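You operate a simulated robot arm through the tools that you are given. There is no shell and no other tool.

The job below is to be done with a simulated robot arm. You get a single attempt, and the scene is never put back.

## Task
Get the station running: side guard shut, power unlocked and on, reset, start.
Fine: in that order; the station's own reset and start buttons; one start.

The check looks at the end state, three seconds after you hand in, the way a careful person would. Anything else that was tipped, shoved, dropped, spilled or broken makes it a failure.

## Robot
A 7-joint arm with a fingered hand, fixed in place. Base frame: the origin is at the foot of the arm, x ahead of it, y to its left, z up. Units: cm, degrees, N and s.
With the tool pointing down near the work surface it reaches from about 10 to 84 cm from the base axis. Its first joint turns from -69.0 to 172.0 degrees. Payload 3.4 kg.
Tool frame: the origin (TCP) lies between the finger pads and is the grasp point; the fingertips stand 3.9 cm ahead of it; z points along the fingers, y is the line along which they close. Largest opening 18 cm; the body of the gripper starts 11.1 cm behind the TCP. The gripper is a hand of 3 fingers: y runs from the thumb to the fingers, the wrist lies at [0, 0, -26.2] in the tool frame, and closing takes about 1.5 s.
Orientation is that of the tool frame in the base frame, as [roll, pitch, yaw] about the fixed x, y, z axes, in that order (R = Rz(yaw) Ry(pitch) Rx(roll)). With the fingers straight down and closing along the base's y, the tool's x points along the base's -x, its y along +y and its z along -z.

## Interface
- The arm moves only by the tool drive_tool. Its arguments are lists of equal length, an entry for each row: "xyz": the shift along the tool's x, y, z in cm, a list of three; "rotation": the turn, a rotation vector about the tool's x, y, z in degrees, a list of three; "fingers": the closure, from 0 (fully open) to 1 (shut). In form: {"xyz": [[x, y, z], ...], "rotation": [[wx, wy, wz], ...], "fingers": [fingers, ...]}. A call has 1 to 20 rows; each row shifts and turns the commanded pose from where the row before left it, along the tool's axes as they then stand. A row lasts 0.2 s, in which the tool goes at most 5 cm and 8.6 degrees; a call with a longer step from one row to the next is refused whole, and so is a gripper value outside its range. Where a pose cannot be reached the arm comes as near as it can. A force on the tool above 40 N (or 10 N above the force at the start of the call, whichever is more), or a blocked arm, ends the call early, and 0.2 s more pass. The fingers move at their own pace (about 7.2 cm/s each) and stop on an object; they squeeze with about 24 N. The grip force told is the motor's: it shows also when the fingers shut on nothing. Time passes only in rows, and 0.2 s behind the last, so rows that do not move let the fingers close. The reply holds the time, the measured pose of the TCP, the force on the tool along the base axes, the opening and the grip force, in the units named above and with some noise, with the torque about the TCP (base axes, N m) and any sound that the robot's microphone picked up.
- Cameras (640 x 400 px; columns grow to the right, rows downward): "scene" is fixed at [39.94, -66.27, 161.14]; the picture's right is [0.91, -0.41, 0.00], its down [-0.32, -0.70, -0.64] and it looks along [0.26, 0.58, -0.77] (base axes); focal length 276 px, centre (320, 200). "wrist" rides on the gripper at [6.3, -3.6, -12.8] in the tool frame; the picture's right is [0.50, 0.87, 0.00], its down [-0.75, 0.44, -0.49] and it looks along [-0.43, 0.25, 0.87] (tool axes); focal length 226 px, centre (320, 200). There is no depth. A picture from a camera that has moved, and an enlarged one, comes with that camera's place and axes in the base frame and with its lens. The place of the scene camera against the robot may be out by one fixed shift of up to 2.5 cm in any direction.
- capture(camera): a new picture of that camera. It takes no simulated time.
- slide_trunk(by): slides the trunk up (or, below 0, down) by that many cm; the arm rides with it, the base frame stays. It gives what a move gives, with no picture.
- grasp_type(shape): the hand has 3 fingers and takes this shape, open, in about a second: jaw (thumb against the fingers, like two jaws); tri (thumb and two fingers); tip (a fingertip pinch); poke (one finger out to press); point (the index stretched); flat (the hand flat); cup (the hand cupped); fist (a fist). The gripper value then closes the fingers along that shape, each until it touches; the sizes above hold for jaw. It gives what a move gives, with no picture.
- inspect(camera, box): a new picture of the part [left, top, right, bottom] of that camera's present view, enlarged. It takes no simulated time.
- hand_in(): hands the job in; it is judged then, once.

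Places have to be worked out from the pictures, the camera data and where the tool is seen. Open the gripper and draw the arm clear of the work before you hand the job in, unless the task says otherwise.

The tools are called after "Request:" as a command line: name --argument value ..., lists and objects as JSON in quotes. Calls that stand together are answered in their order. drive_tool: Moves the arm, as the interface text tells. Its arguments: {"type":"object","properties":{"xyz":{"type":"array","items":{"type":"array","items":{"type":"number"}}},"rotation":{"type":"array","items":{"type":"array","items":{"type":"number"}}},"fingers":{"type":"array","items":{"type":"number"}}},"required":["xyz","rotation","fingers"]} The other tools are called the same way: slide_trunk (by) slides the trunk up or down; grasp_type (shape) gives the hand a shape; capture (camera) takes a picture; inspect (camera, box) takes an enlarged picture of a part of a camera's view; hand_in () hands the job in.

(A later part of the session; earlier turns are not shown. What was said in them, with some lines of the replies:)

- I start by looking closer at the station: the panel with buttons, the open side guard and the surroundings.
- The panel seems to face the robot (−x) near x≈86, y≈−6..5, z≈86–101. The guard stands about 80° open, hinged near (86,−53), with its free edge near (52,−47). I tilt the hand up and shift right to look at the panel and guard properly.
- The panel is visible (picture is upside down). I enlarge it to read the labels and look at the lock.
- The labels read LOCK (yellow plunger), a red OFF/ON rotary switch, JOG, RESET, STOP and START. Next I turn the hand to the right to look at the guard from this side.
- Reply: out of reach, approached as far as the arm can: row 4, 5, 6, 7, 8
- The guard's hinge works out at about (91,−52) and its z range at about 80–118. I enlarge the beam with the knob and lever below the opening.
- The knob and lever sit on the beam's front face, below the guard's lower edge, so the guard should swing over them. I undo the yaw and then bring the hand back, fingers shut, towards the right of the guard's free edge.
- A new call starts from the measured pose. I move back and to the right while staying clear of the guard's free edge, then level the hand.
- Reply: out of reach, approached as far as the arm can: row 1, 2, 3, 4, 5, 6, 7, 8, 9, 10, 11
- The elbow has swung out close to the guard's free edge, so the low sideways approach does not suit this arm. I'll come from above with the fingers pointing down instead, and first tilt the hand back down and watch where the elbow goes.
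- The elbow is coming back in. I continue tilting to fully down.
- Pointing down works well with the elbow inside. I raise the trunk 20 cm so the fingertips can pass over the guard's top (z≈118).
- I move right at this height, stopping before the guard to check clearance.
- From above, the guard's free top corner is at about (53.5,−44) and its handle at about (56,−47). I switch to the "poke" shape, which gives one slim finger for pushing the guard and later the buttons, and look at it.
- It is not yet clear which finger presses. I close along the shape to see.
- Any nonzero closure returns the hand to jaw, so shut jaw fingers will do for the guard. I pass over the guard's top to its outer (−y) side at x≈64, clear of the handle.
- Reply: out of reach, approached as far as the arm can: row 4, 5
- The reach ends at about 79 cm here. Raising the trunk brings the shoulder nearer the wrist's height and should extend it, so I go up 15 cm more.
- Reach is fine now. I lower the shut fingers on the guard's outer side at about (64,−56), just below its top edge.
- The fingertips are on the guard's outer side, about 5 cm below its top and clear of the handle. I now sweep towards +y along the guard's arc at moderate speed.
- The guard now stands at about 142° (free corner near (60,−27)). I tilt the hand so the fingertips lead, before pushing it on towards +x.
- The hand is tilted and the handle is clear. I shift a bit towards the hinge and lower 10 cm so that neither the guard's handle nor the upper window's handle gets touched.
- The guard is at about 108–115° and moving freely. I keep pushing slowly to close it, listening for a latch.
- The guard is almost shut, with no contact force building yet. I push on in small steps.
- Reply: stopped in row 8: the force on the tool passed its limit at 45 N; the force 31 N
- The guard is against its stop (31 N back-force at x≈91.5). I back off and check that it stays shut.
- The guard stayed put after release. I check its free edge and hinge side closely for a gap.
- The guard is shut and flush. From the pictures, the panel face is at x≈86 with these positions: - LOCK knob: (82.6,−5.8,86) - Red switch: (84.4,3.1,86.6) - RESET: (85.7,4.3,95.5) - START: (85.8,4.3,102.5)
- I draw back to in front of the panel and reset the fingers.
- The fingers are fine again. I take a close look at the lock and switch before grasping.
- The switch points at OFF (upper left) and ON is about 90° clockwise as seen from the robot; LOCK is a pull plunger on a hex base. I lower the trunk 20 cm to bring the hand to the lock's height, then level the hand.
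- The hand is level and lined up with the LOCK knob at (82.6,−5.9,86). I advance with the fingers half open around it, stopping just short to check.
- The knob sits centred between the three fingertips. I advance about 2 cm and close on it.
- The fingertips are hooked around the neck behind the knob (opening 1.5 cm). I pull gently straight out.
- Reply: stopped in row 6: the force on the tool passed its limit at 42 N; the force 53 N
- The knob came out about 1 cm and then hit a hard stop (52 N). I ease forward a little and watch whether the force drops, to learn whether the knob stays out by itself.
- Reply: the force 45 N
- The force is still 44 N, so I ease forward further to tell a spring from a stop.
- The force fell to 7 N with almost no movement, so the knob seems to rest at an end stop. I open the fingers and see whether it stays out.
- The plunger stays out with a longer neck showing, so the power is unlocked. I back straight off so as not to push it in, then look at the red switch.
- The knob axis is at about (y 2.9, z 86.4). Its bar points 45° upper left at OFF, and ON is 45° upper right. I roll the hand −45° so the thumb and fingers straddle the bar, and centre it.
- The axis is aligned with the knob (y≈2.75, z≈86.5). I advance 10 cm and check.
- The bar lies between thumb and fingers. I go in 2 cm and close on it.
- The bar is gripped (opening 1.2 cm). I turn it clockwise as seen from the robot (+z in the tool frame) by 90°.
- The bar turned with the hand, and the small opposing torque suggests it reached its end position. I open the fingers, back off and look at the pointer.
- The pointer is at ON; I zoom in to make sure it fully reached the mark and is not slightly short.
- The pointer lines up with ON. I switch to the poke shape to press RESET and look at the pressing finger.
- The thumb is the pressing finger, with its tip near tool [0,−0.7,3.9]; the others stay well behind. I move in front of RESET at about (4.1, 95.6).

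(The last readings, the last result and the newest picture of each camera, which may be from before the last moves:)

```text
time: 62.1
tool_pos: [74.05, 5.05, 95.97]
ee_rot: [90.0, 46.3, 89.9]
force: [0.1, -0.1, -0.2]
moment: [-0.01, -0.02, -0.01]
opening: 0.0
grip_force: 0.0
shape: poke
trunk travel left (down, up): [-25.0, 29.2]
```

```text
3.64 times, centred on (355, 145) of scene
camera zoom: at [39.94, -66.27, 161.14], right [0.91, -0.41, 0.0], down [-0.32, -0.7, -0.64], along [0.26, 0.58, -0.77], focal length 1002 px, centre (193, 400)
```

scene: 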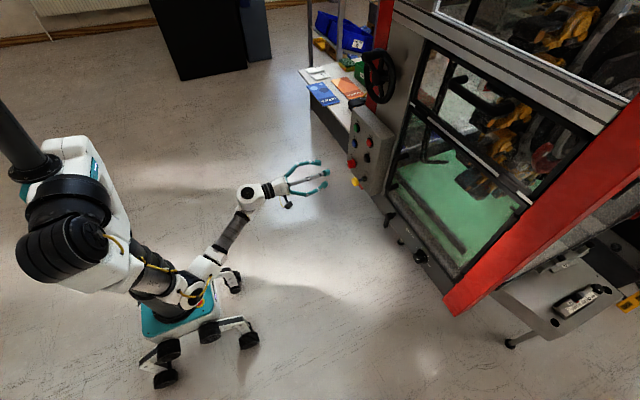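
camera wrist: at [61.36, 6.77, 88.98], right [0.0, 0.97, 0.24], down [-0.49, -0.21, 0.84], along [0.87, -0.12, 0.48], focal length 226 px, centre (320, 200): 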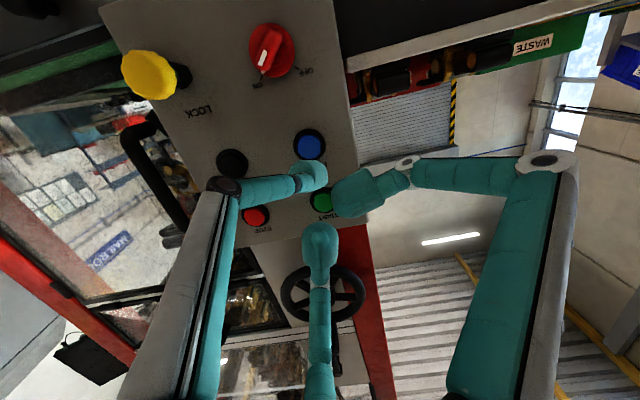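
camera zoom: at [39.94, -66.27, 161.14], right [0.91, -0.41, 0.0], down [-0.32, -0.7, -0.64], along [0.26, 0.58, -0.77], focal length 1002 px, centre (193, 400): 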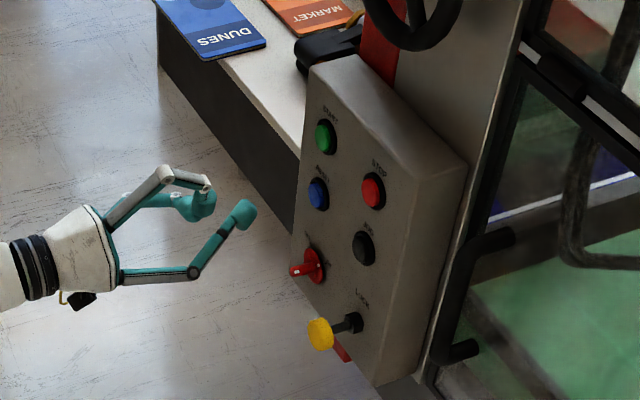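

RESET works out at (85.3,3.9,95.4) and the thumb tip at about (y 4.8, z 95.6). I correct by −0.9 in y and −0.2 in z and approach to just short of the button.

Request:
drive_tool --xyz '[[-0.51, -0.76, 0], [0, 0, 2.0], [0, 0, 2.0], [0, 0, 1.5]]' --rotation '[[0, 0, 0], [0, 0, 0], [0, 0, 0], [0, 0, 0]]' --fingers '[0, 0, 0, 0]'

Request:
capture --camera "wrist"

Request:
inspect --camera "scene" --box '[330, 110, 390, 180]'

```text
time: 63.1
tool_pos: [79.56, 4.13, 95.91]
ee_rot: [90.0, 46.2, 89.8]
force: [0.0, -0.2, 0.6]
moment: [-0.05, -0.03, -0.02]
opening: 0.0
grip_force: 0.2
shape: poke
trunk travel left (down, up): [-25.0, 29.2]
```

```text
taken
camera wrist: at [66.86, 5.87, 88.83], right [0.0, 0.97, 0.24], down [-0.49, -0.21, 0.84], along [0.87, -0.12, 0.48], focal length 226 px, centre (320, 200)
```

wrist: 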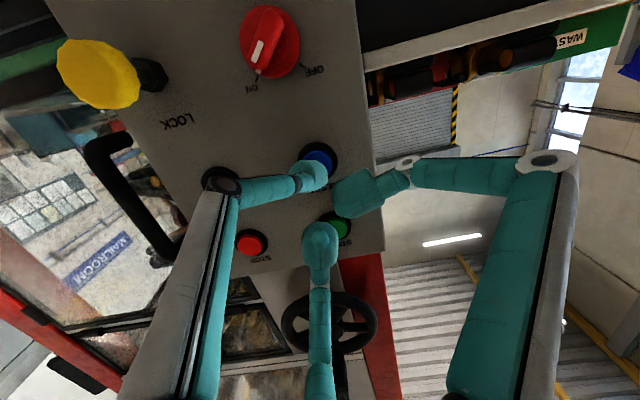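

```text
5.71 times, centred on (360, 145) of scene
camera zoom: at [39.94, -66.27, 161.14], right [0.91, -0.41, 0.0], down [-0.32, -0.7, -0.64], along [0.26, 0.58, -0.77], focal length 1575 px, centre (91, 514)
```

zoom: 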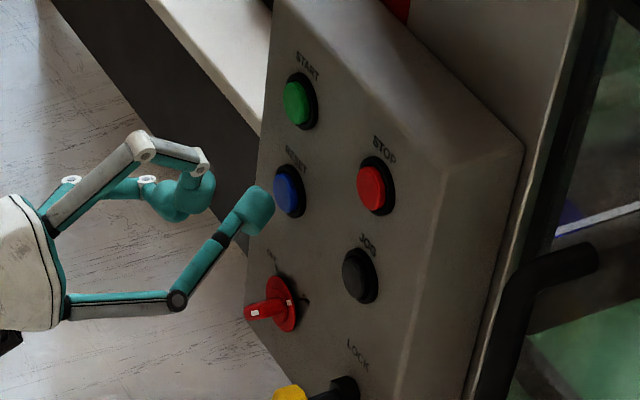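

The tip is about 1.5 cm in front of RESET and well aligned. I press slowly and straight, then hold.

Request:
drive_tool --xyz '[[0.25, 0, 0.6], [0, 0, 0.5], [0, 0, 0.3], [0, 0, 0.3], [0, 0, 0.3], [0, 0, 0.2], [0, 0, 0]]' --rotation '[[0, 0, 0], [0, 0, 0], [0, 0, 0], [0, 0, 0], [0, 0, 0], [0, 0, 0], [0, 0, 0]]' --fingers '[0, 0, 0, 0, 0, 0, 0]'

Request:
inspect --camera "scene" --box '[330, 110, 390, 180]'

Request:
capture --camera "wrist"

```text
time: 64.5
tool_pos: [81.19, 4.21, 95.69]
ee_rot: [90.2, 46.3, 89.9]
force: [-29.3, -4.6, -2.8]
moment: [0.0, 0.06, -0.12]
opening: 0.0
grip_force: 0.1
shape: poke
trunk travel left (down, up): [-25.0, 29.2]
heard: click
stopped in row 7: the force on the tool passed its limit at 41 N (the readings are from after the stop); the commanded pose is now the measured one
```

```text
5.71 times, centred on (360, 145) of scene
camera zoom: at [39.94, -66.27, 161.14], right [0.91, -0.41, 0.0], down [-0.32, -0.7, -0.64], along [0.26, 0.58, -0.77], focal length 1575 px, centre (91, 514)
```

zoom: 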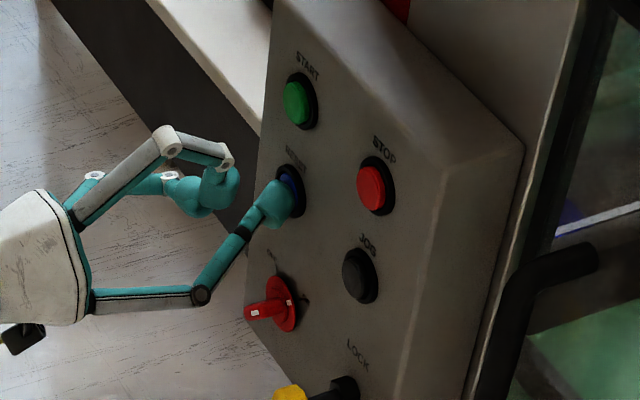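

```text
taken
camera wrist: at [68.57, 5.95, 88.61], right [0.0, 0.97, 0.24], down [-0.49, -0.21, 0.85], along [0.87, -0.12, 0.48], focal length 226 px, centre (320, 200)
```

wrist: 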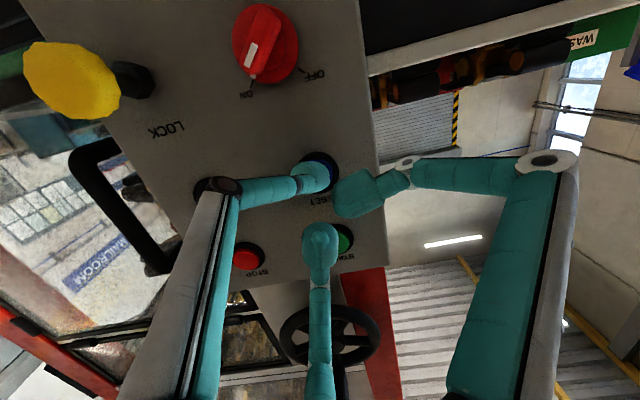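

RESET clicked. I back off and check the panel for any change before moving to START.

Request:
drive_tool --xyz '[[0, 0, -0.6], [0, 0, -1.5], [0, 0, -2], [0, 0, -2]]' --rotation '[[0, 0, 0], [0, 0, 0], [0, 0, 0], [0, 0, 0]]' --fingers '[0, 0, 0, 0]'

Request:
capture --camera "wrist"

Request:
capture --camera "scene"

Request:
inspect --camera "scene" --box '[330, 110, 390, 180]'

```text
time: 65.5
tool_pos: [75.31, 4.28, 95.72]
ee_rot: [90.0, 46.3, 90.0]
force: [0.2, 0.4, -0.9]
moment: [0.0, 0.01, 0.03]
opening: 0.0
grip_force: 0.0
shape: poke
trunk travel left (down, up): [-25.0, 29.2]
```

```text
taken
camera wrist: at [62.66, 6.03, 88.66], right [0.0, 0.97, 0.24], down [-0.49, -0.21, 0.85], along [0.87, -0.12, 0.48], focal length 226 px, centre (320, 200)
```

wrist: 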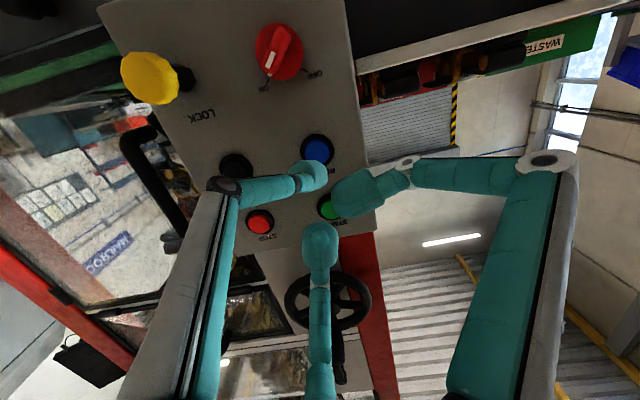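

```text
taken
```

scene: 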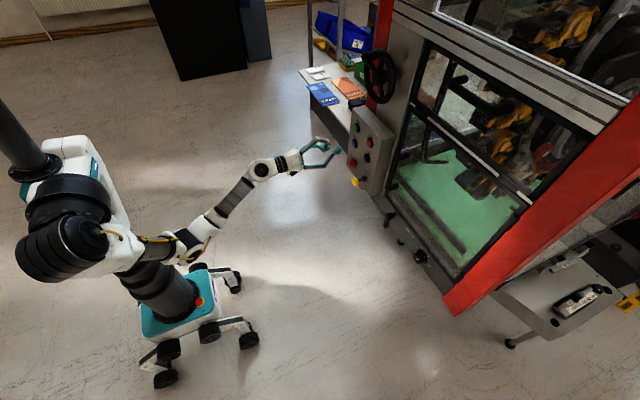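

```text
5.71 times, centred on (360, 145) of scene
camera zoom: at [39.94, -66.27, 161.14], right [0.91, -0.41, 0.0], down [-0.32, -0.7, -0.64], along [0.26, 0.58, -0.77], focal length 1575 px, centre (91, 514)
```

zoom: 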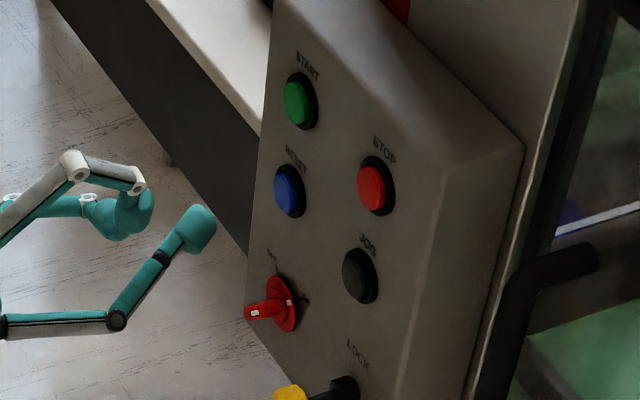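

All is as expected: guard shut, plunger out, switch at ON, RESET clicked. START is at about (85.3, 4.1, 102.3), so I move up in front of it.

Request:
drive_tool --xyz '[[-2.4, 2.6, 0], [-2.4, 2.6, 0], [0, 0, 2.1], [0, 0, 2.0]]' --rotation '[[0, 0, 0], [0, 0, 0], [0, 0, 0], [0, 0, 0]]' --fingers '[0, 0, 0, 0]'

Request:
capture --camera "wrist"

Request:
inspect --camera "scene" --box '[330, 100, 390, 170]'

```text
time: 66.5
tool_pos: [79.54, 4.8, 102.55]
ee_rot: [90.2, 46.3, 90.2]
force: [-0.9, 0.2, -0.6]
moment: [-0.01, 0.01, -0.01]
opening: 0.0
grip_force: 0.0
shape: poke
trunk travel left (down, up): [-25.0, 29.2]
```

```text
taken
camera wrist: at [66.9, 6.5, 95.62], right [0.0, 0.97, 0.24], down [-0.49, -0.21, 0.85], along [0.87, -0.12, 0.48], focal length 226 px, centre (320, 200)
```

wrist: 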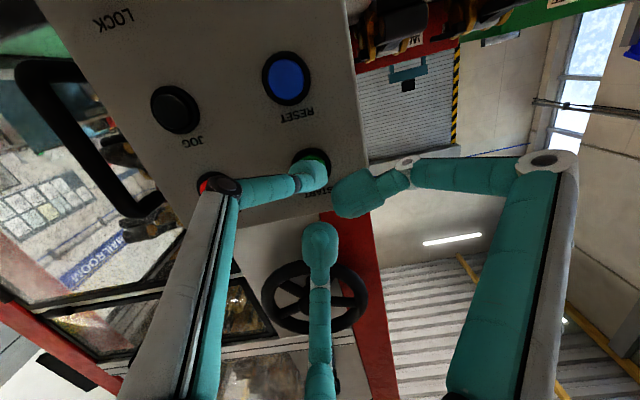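

```text
5.71 times, centred on (360, 135) of scene
camera zoom: at [39.94, -66.27, 161.14], right [0.91, -0.41, 0.0], down [-0.32, -0.7, -0.64], along [0.26, 0.58, -0.77], focal length 1575 px, centre (91, 571)
```

zoom: 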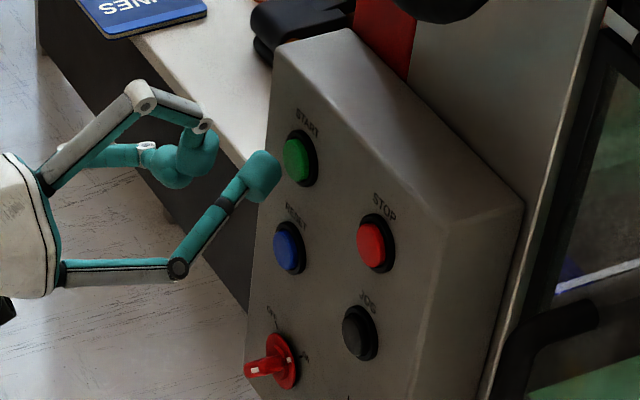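

The tip is lined up with START with about 1.5 cm to go. I correct slightly (−0.4 y, +0.4 z) and press once, slowly.

Request:
drive_tool --xyz '[[-0.56, 0, 0.5], [0, 0, 0.4], [0, 0, 0.3], [0, 0, 0.3], [0, 0, 0.3], [0, 0, 0.15], [0, 0, 0]]' --rotation '[[0, 0, 0], [0, 0, 0], [0, 0, 0], [0, 0, 0], [0, 0, 0], [0, 0, 0], [0, 0, 0]]' --fingers '[0, 0, 0, 0, 0, 0, 0]'

Request:
inspect --camera "scene" --box '[330, 100, 390, 170]'

```text
time: 68.1
tool_pos: [81.2, 4.27, 103.08]
ee_rot: [90.2, 46.3, 90.0]
force: [-33.2, -1.4, -9.8]
moment: [0.01, 0.39, -0.13]
opening: 0.01
grip_force: 0.1
shape: poke
trunk travel left (down, up): [-25.0, 29.2]
heard: click
```

```text
5.71 times, centred on (360, 135) of scene
camera zoom: at [39.94, -66.27, 161.14], right [0.91, -0.41, 0.0], down [-0.32, -0.7, -0.64], along [0.26, 0.58, -0.77], focal length 1575 px, centre (91, 571)
```

zoom: 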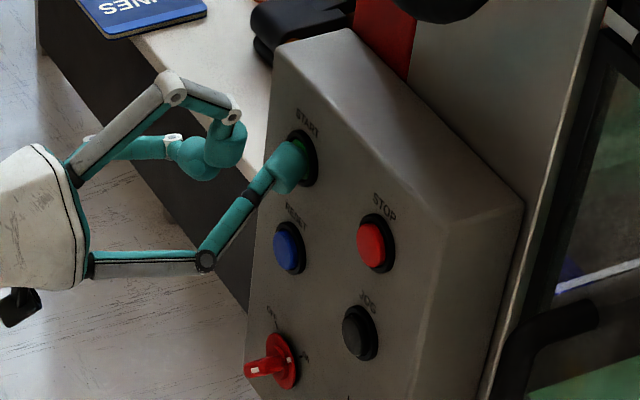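

START clicked once. I draw straight back and look for signs of running.

Request:
drive_tool --xyz '[[0, 0, -1], [0, 0, -2], [0, 0, -2.5], [0, 0, -2.5], [0, 0, -2.5], [0, 0, -2.5], [0, 0, -2.5]]' --rotation '[[0, 0, 0], [0, 0, 0], [0, 0, 0], [0, 0, 0], [0, 0, 0], [0, 0, 0], [0, 0, 0]]' --fingers '[0, 0, 0, 0, 0, 0, 0]'

Request:
capture --camera "wrist"

Request:
capture --camera "scene"

Request:
inspect --camera "scene" --box '[330, 100, 420, 210]'

Request:
inspect --camera "scene" --box '[380, 60, 560, 300]'

```text
time: 69.7
tool_pos: [65.77, 4.42, 103.13]
ee_rot: [90.2, 46.3, 90.1]
force: [0.0, 0.3, 0.3]
moment: [0.0, 0.01, 0.02]
opening: 0.0
grip_force: 0.1
shape: poke
trunk travel left (down, up): [-25.0, 29.2]
```

```text
taken
camera wrist: at [53.15, 6.1, 96.12], right [0.0, 0.97, 0.24], down [-0.49, -0.2, 0.85], along [0.87, -0.12, 0.48], focal length 226 px, centre (320, 200)
```

wrist: 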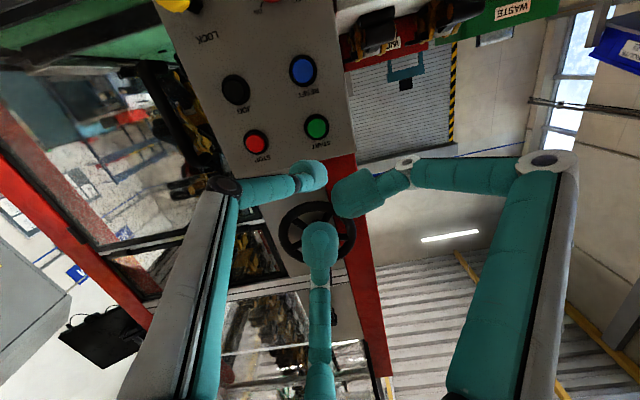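

```text
taken
```

scene: 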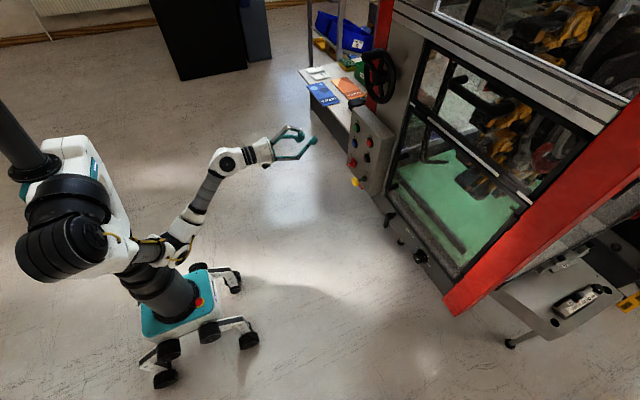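

```text
3.64 times, centred on (375, 155) of scene
camera zoom: at [39.94, -66.27, 161.14], right [0.91, -0.41, 0.0], down [-0.32, -0.7, -0.64], along [0.26, 0.58, -0.77], focal length 1002 px, centre (120, 364)
```

zoom: 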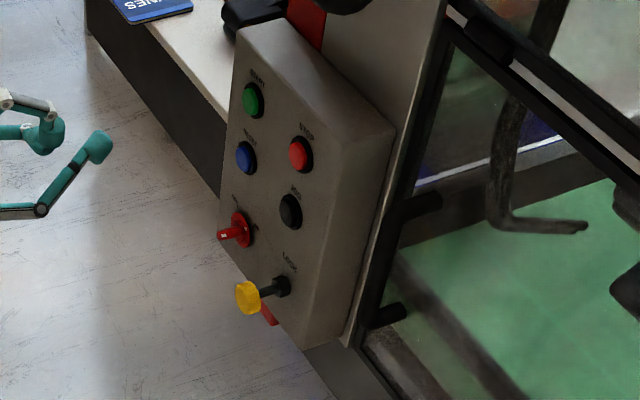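

```text
1.67 times, centred on (470, 180) of scene
camera zoom: at [39.94, -66.27, 161.14], right [0.91, -0.41, 0.0], down [-0.32, -0.7, -0.64], along [0.26, 0.58, -0.77], focal length 459 px, centre (70, 233)
```

zoom: 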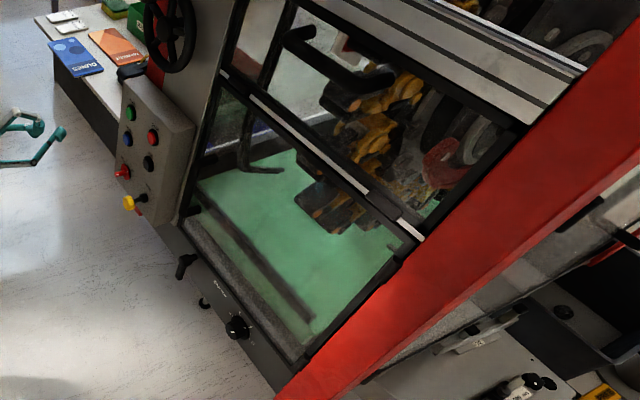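

No obvious lamp is visible, so I let a little time pass and compare pictures for movement or sound, opening the hand as I go.

Request:
grasp_type --shape "jaw"

Request:
inspect --camera "scene" --box '[380, 60, 560, 300]'

Request:
capture --camera "wrist"

Request:
inspect --camera "scene" --box '[345, 145, 375, 175]'

Request:
inspect --camera "scene" --box '[440, 0, 640, 120]'

```text
time: 70.6
tool_pos: [65.9, 4.33, 103.14]
ee_rot: [90.3, 46.3, 90.0]
force: [0.0, -0.6, -0.9]
moment: [0.0, 0.0, 0.0]
opening: 18.0
grip_force: 0.2
shape: jaw
trunk travel left (down, up): [-25.0, 29.2]
```

```text
1.67 times, centred on (470, 180) of scene
camera zoom: at [39.94, -66.27, 161.14], right [0.91, -0.41, 0.0], down [-0.32, -0.7, -0.64], along [0.26, 0.58, -0.77], focal length 459 px, centre (70, 233)
```

zoom: 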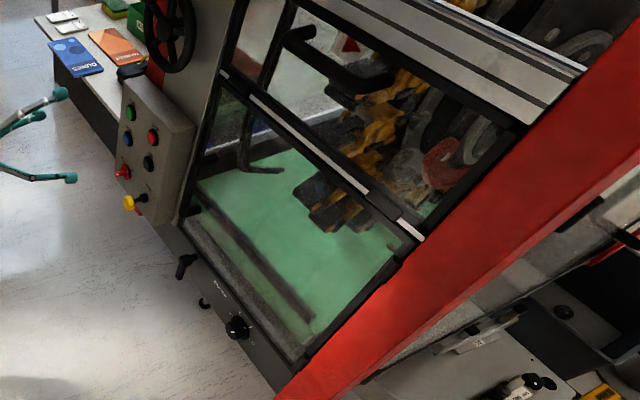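

```text
taken
camera wrist: at [53.24, 6.1, 96.08], right [0.0, 0.97, 0.24], down [-0.49, -0.21, 0.85], along [0.87, -0.12, 0.48], focal length 226 px, centre (320, 200)
```

wrist: 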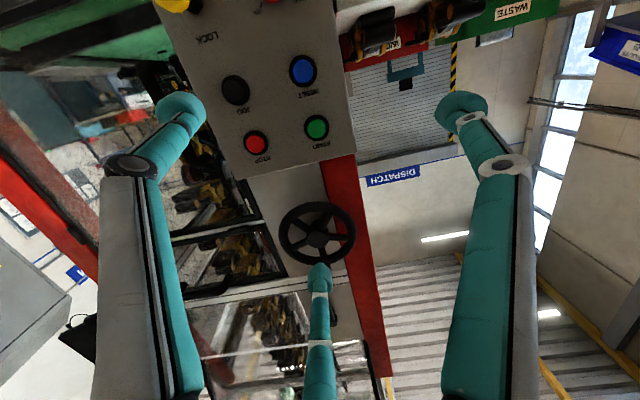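

```text
13.33 times, centred on (360, 160) of scene
camera zoom: at [39.94, -66.27, 161.14], right [0.91, -0.41, 0.0], down [-0.32, -0.7, -0.64], along [0.26, 0.58, -0.77], focal length 3674 px, centre (-213, 733)
```

zoom: 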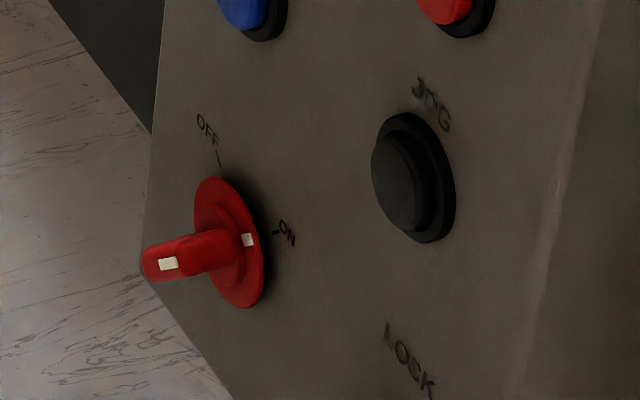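

```text
3.20 times, centred on (540, 60) of scene
camera zoom: at [39.94, -66.27, 161.14], right [0.91, -0.41, 0.0], down [-0.32, -0.7, -0.64], along [0.26, 0.58, -0.77], focal length 882 px, centre (-384, 648)
```

zoom: 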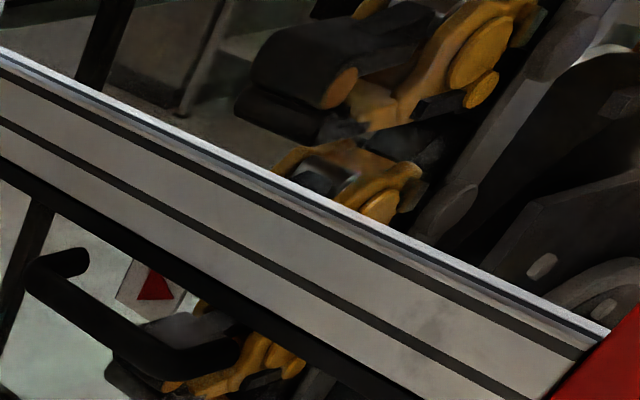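

The gripper chain inside the station has moved between the two pictures, so it is running, with the switch at ON, the plunger out and the guard shut. I back the open hand a little further from the panel and take a final look.

Request:
drive_tool --xyz '[[0, 0, -2], [0, 0, -2], [0, 0, 0]]' --rotation '[[0, 0, 0], [0, 0, 0], [0, 0, 0]]' --fingers '[0, 0, 0]'

Request:
capture --camera "scene"

Request:
inspect --camera "scene" --box '[380, 60, 560, 300]'

```text
time: 71.6
tool_pos: [62.79, 4.34, 106.9]
ee_rot: [84.6, 45.9, 85.9]
force: [0.0, 1.0, -0.1]
moment: [-0.01, 0.0, -0.02]
opening: 17.98
grip_force: 0.1
shape: jaw
trunk travel left (down, up): [-25.0, 29.2]
stopped in row 3: the arm was blocked; the commanded pose is now the measured one
```

```text
taken
```

scene: 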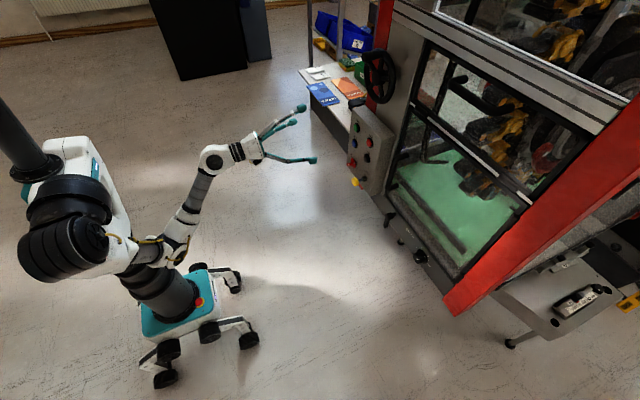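

```text
1.67 times, centred on (470, 180) of scene
camera zoom: at [39.94, -66.27, 161.14], right [0.91, -0.41, 0.0], down [-0.32, -0.7, -0.64], along [0.26, 0.58, -0.77], focal length 459 px, centre (70, 233)
```

zoom: 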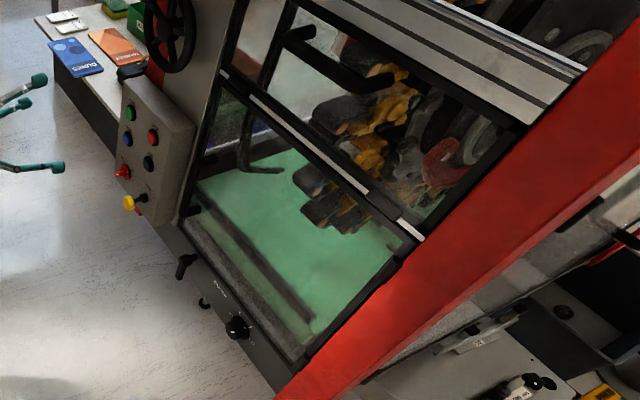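

The chain keeps moving, so the station is running. The guard is shut, the lock is out, power is on, and the open hand is clear of the panel with nothing else disturbed. I hand in.

Request:
hand_in

```text
The job is handed in.
```

The station is running. I followed the order you gave and pressed START once.

- **Side guard:** it is pushed shut against its stop, sits flush in the frame, and stayed put when I let go.
- **Power:** I pulled the yellow LOCK plunger out and it stayed out. The red switch now points at ON.
- **Reset and start:** I pressed the station's own RESET, then START, and heard a click for each.
- **Running:** the gripper chain inside moved between pictures taken after START.

The pictures show nothing else touched or moved. The hand is open and about 20 cm clear of the panel. On the last small back-off the arm reached its limit and stopped early, with almost no force on the hand.
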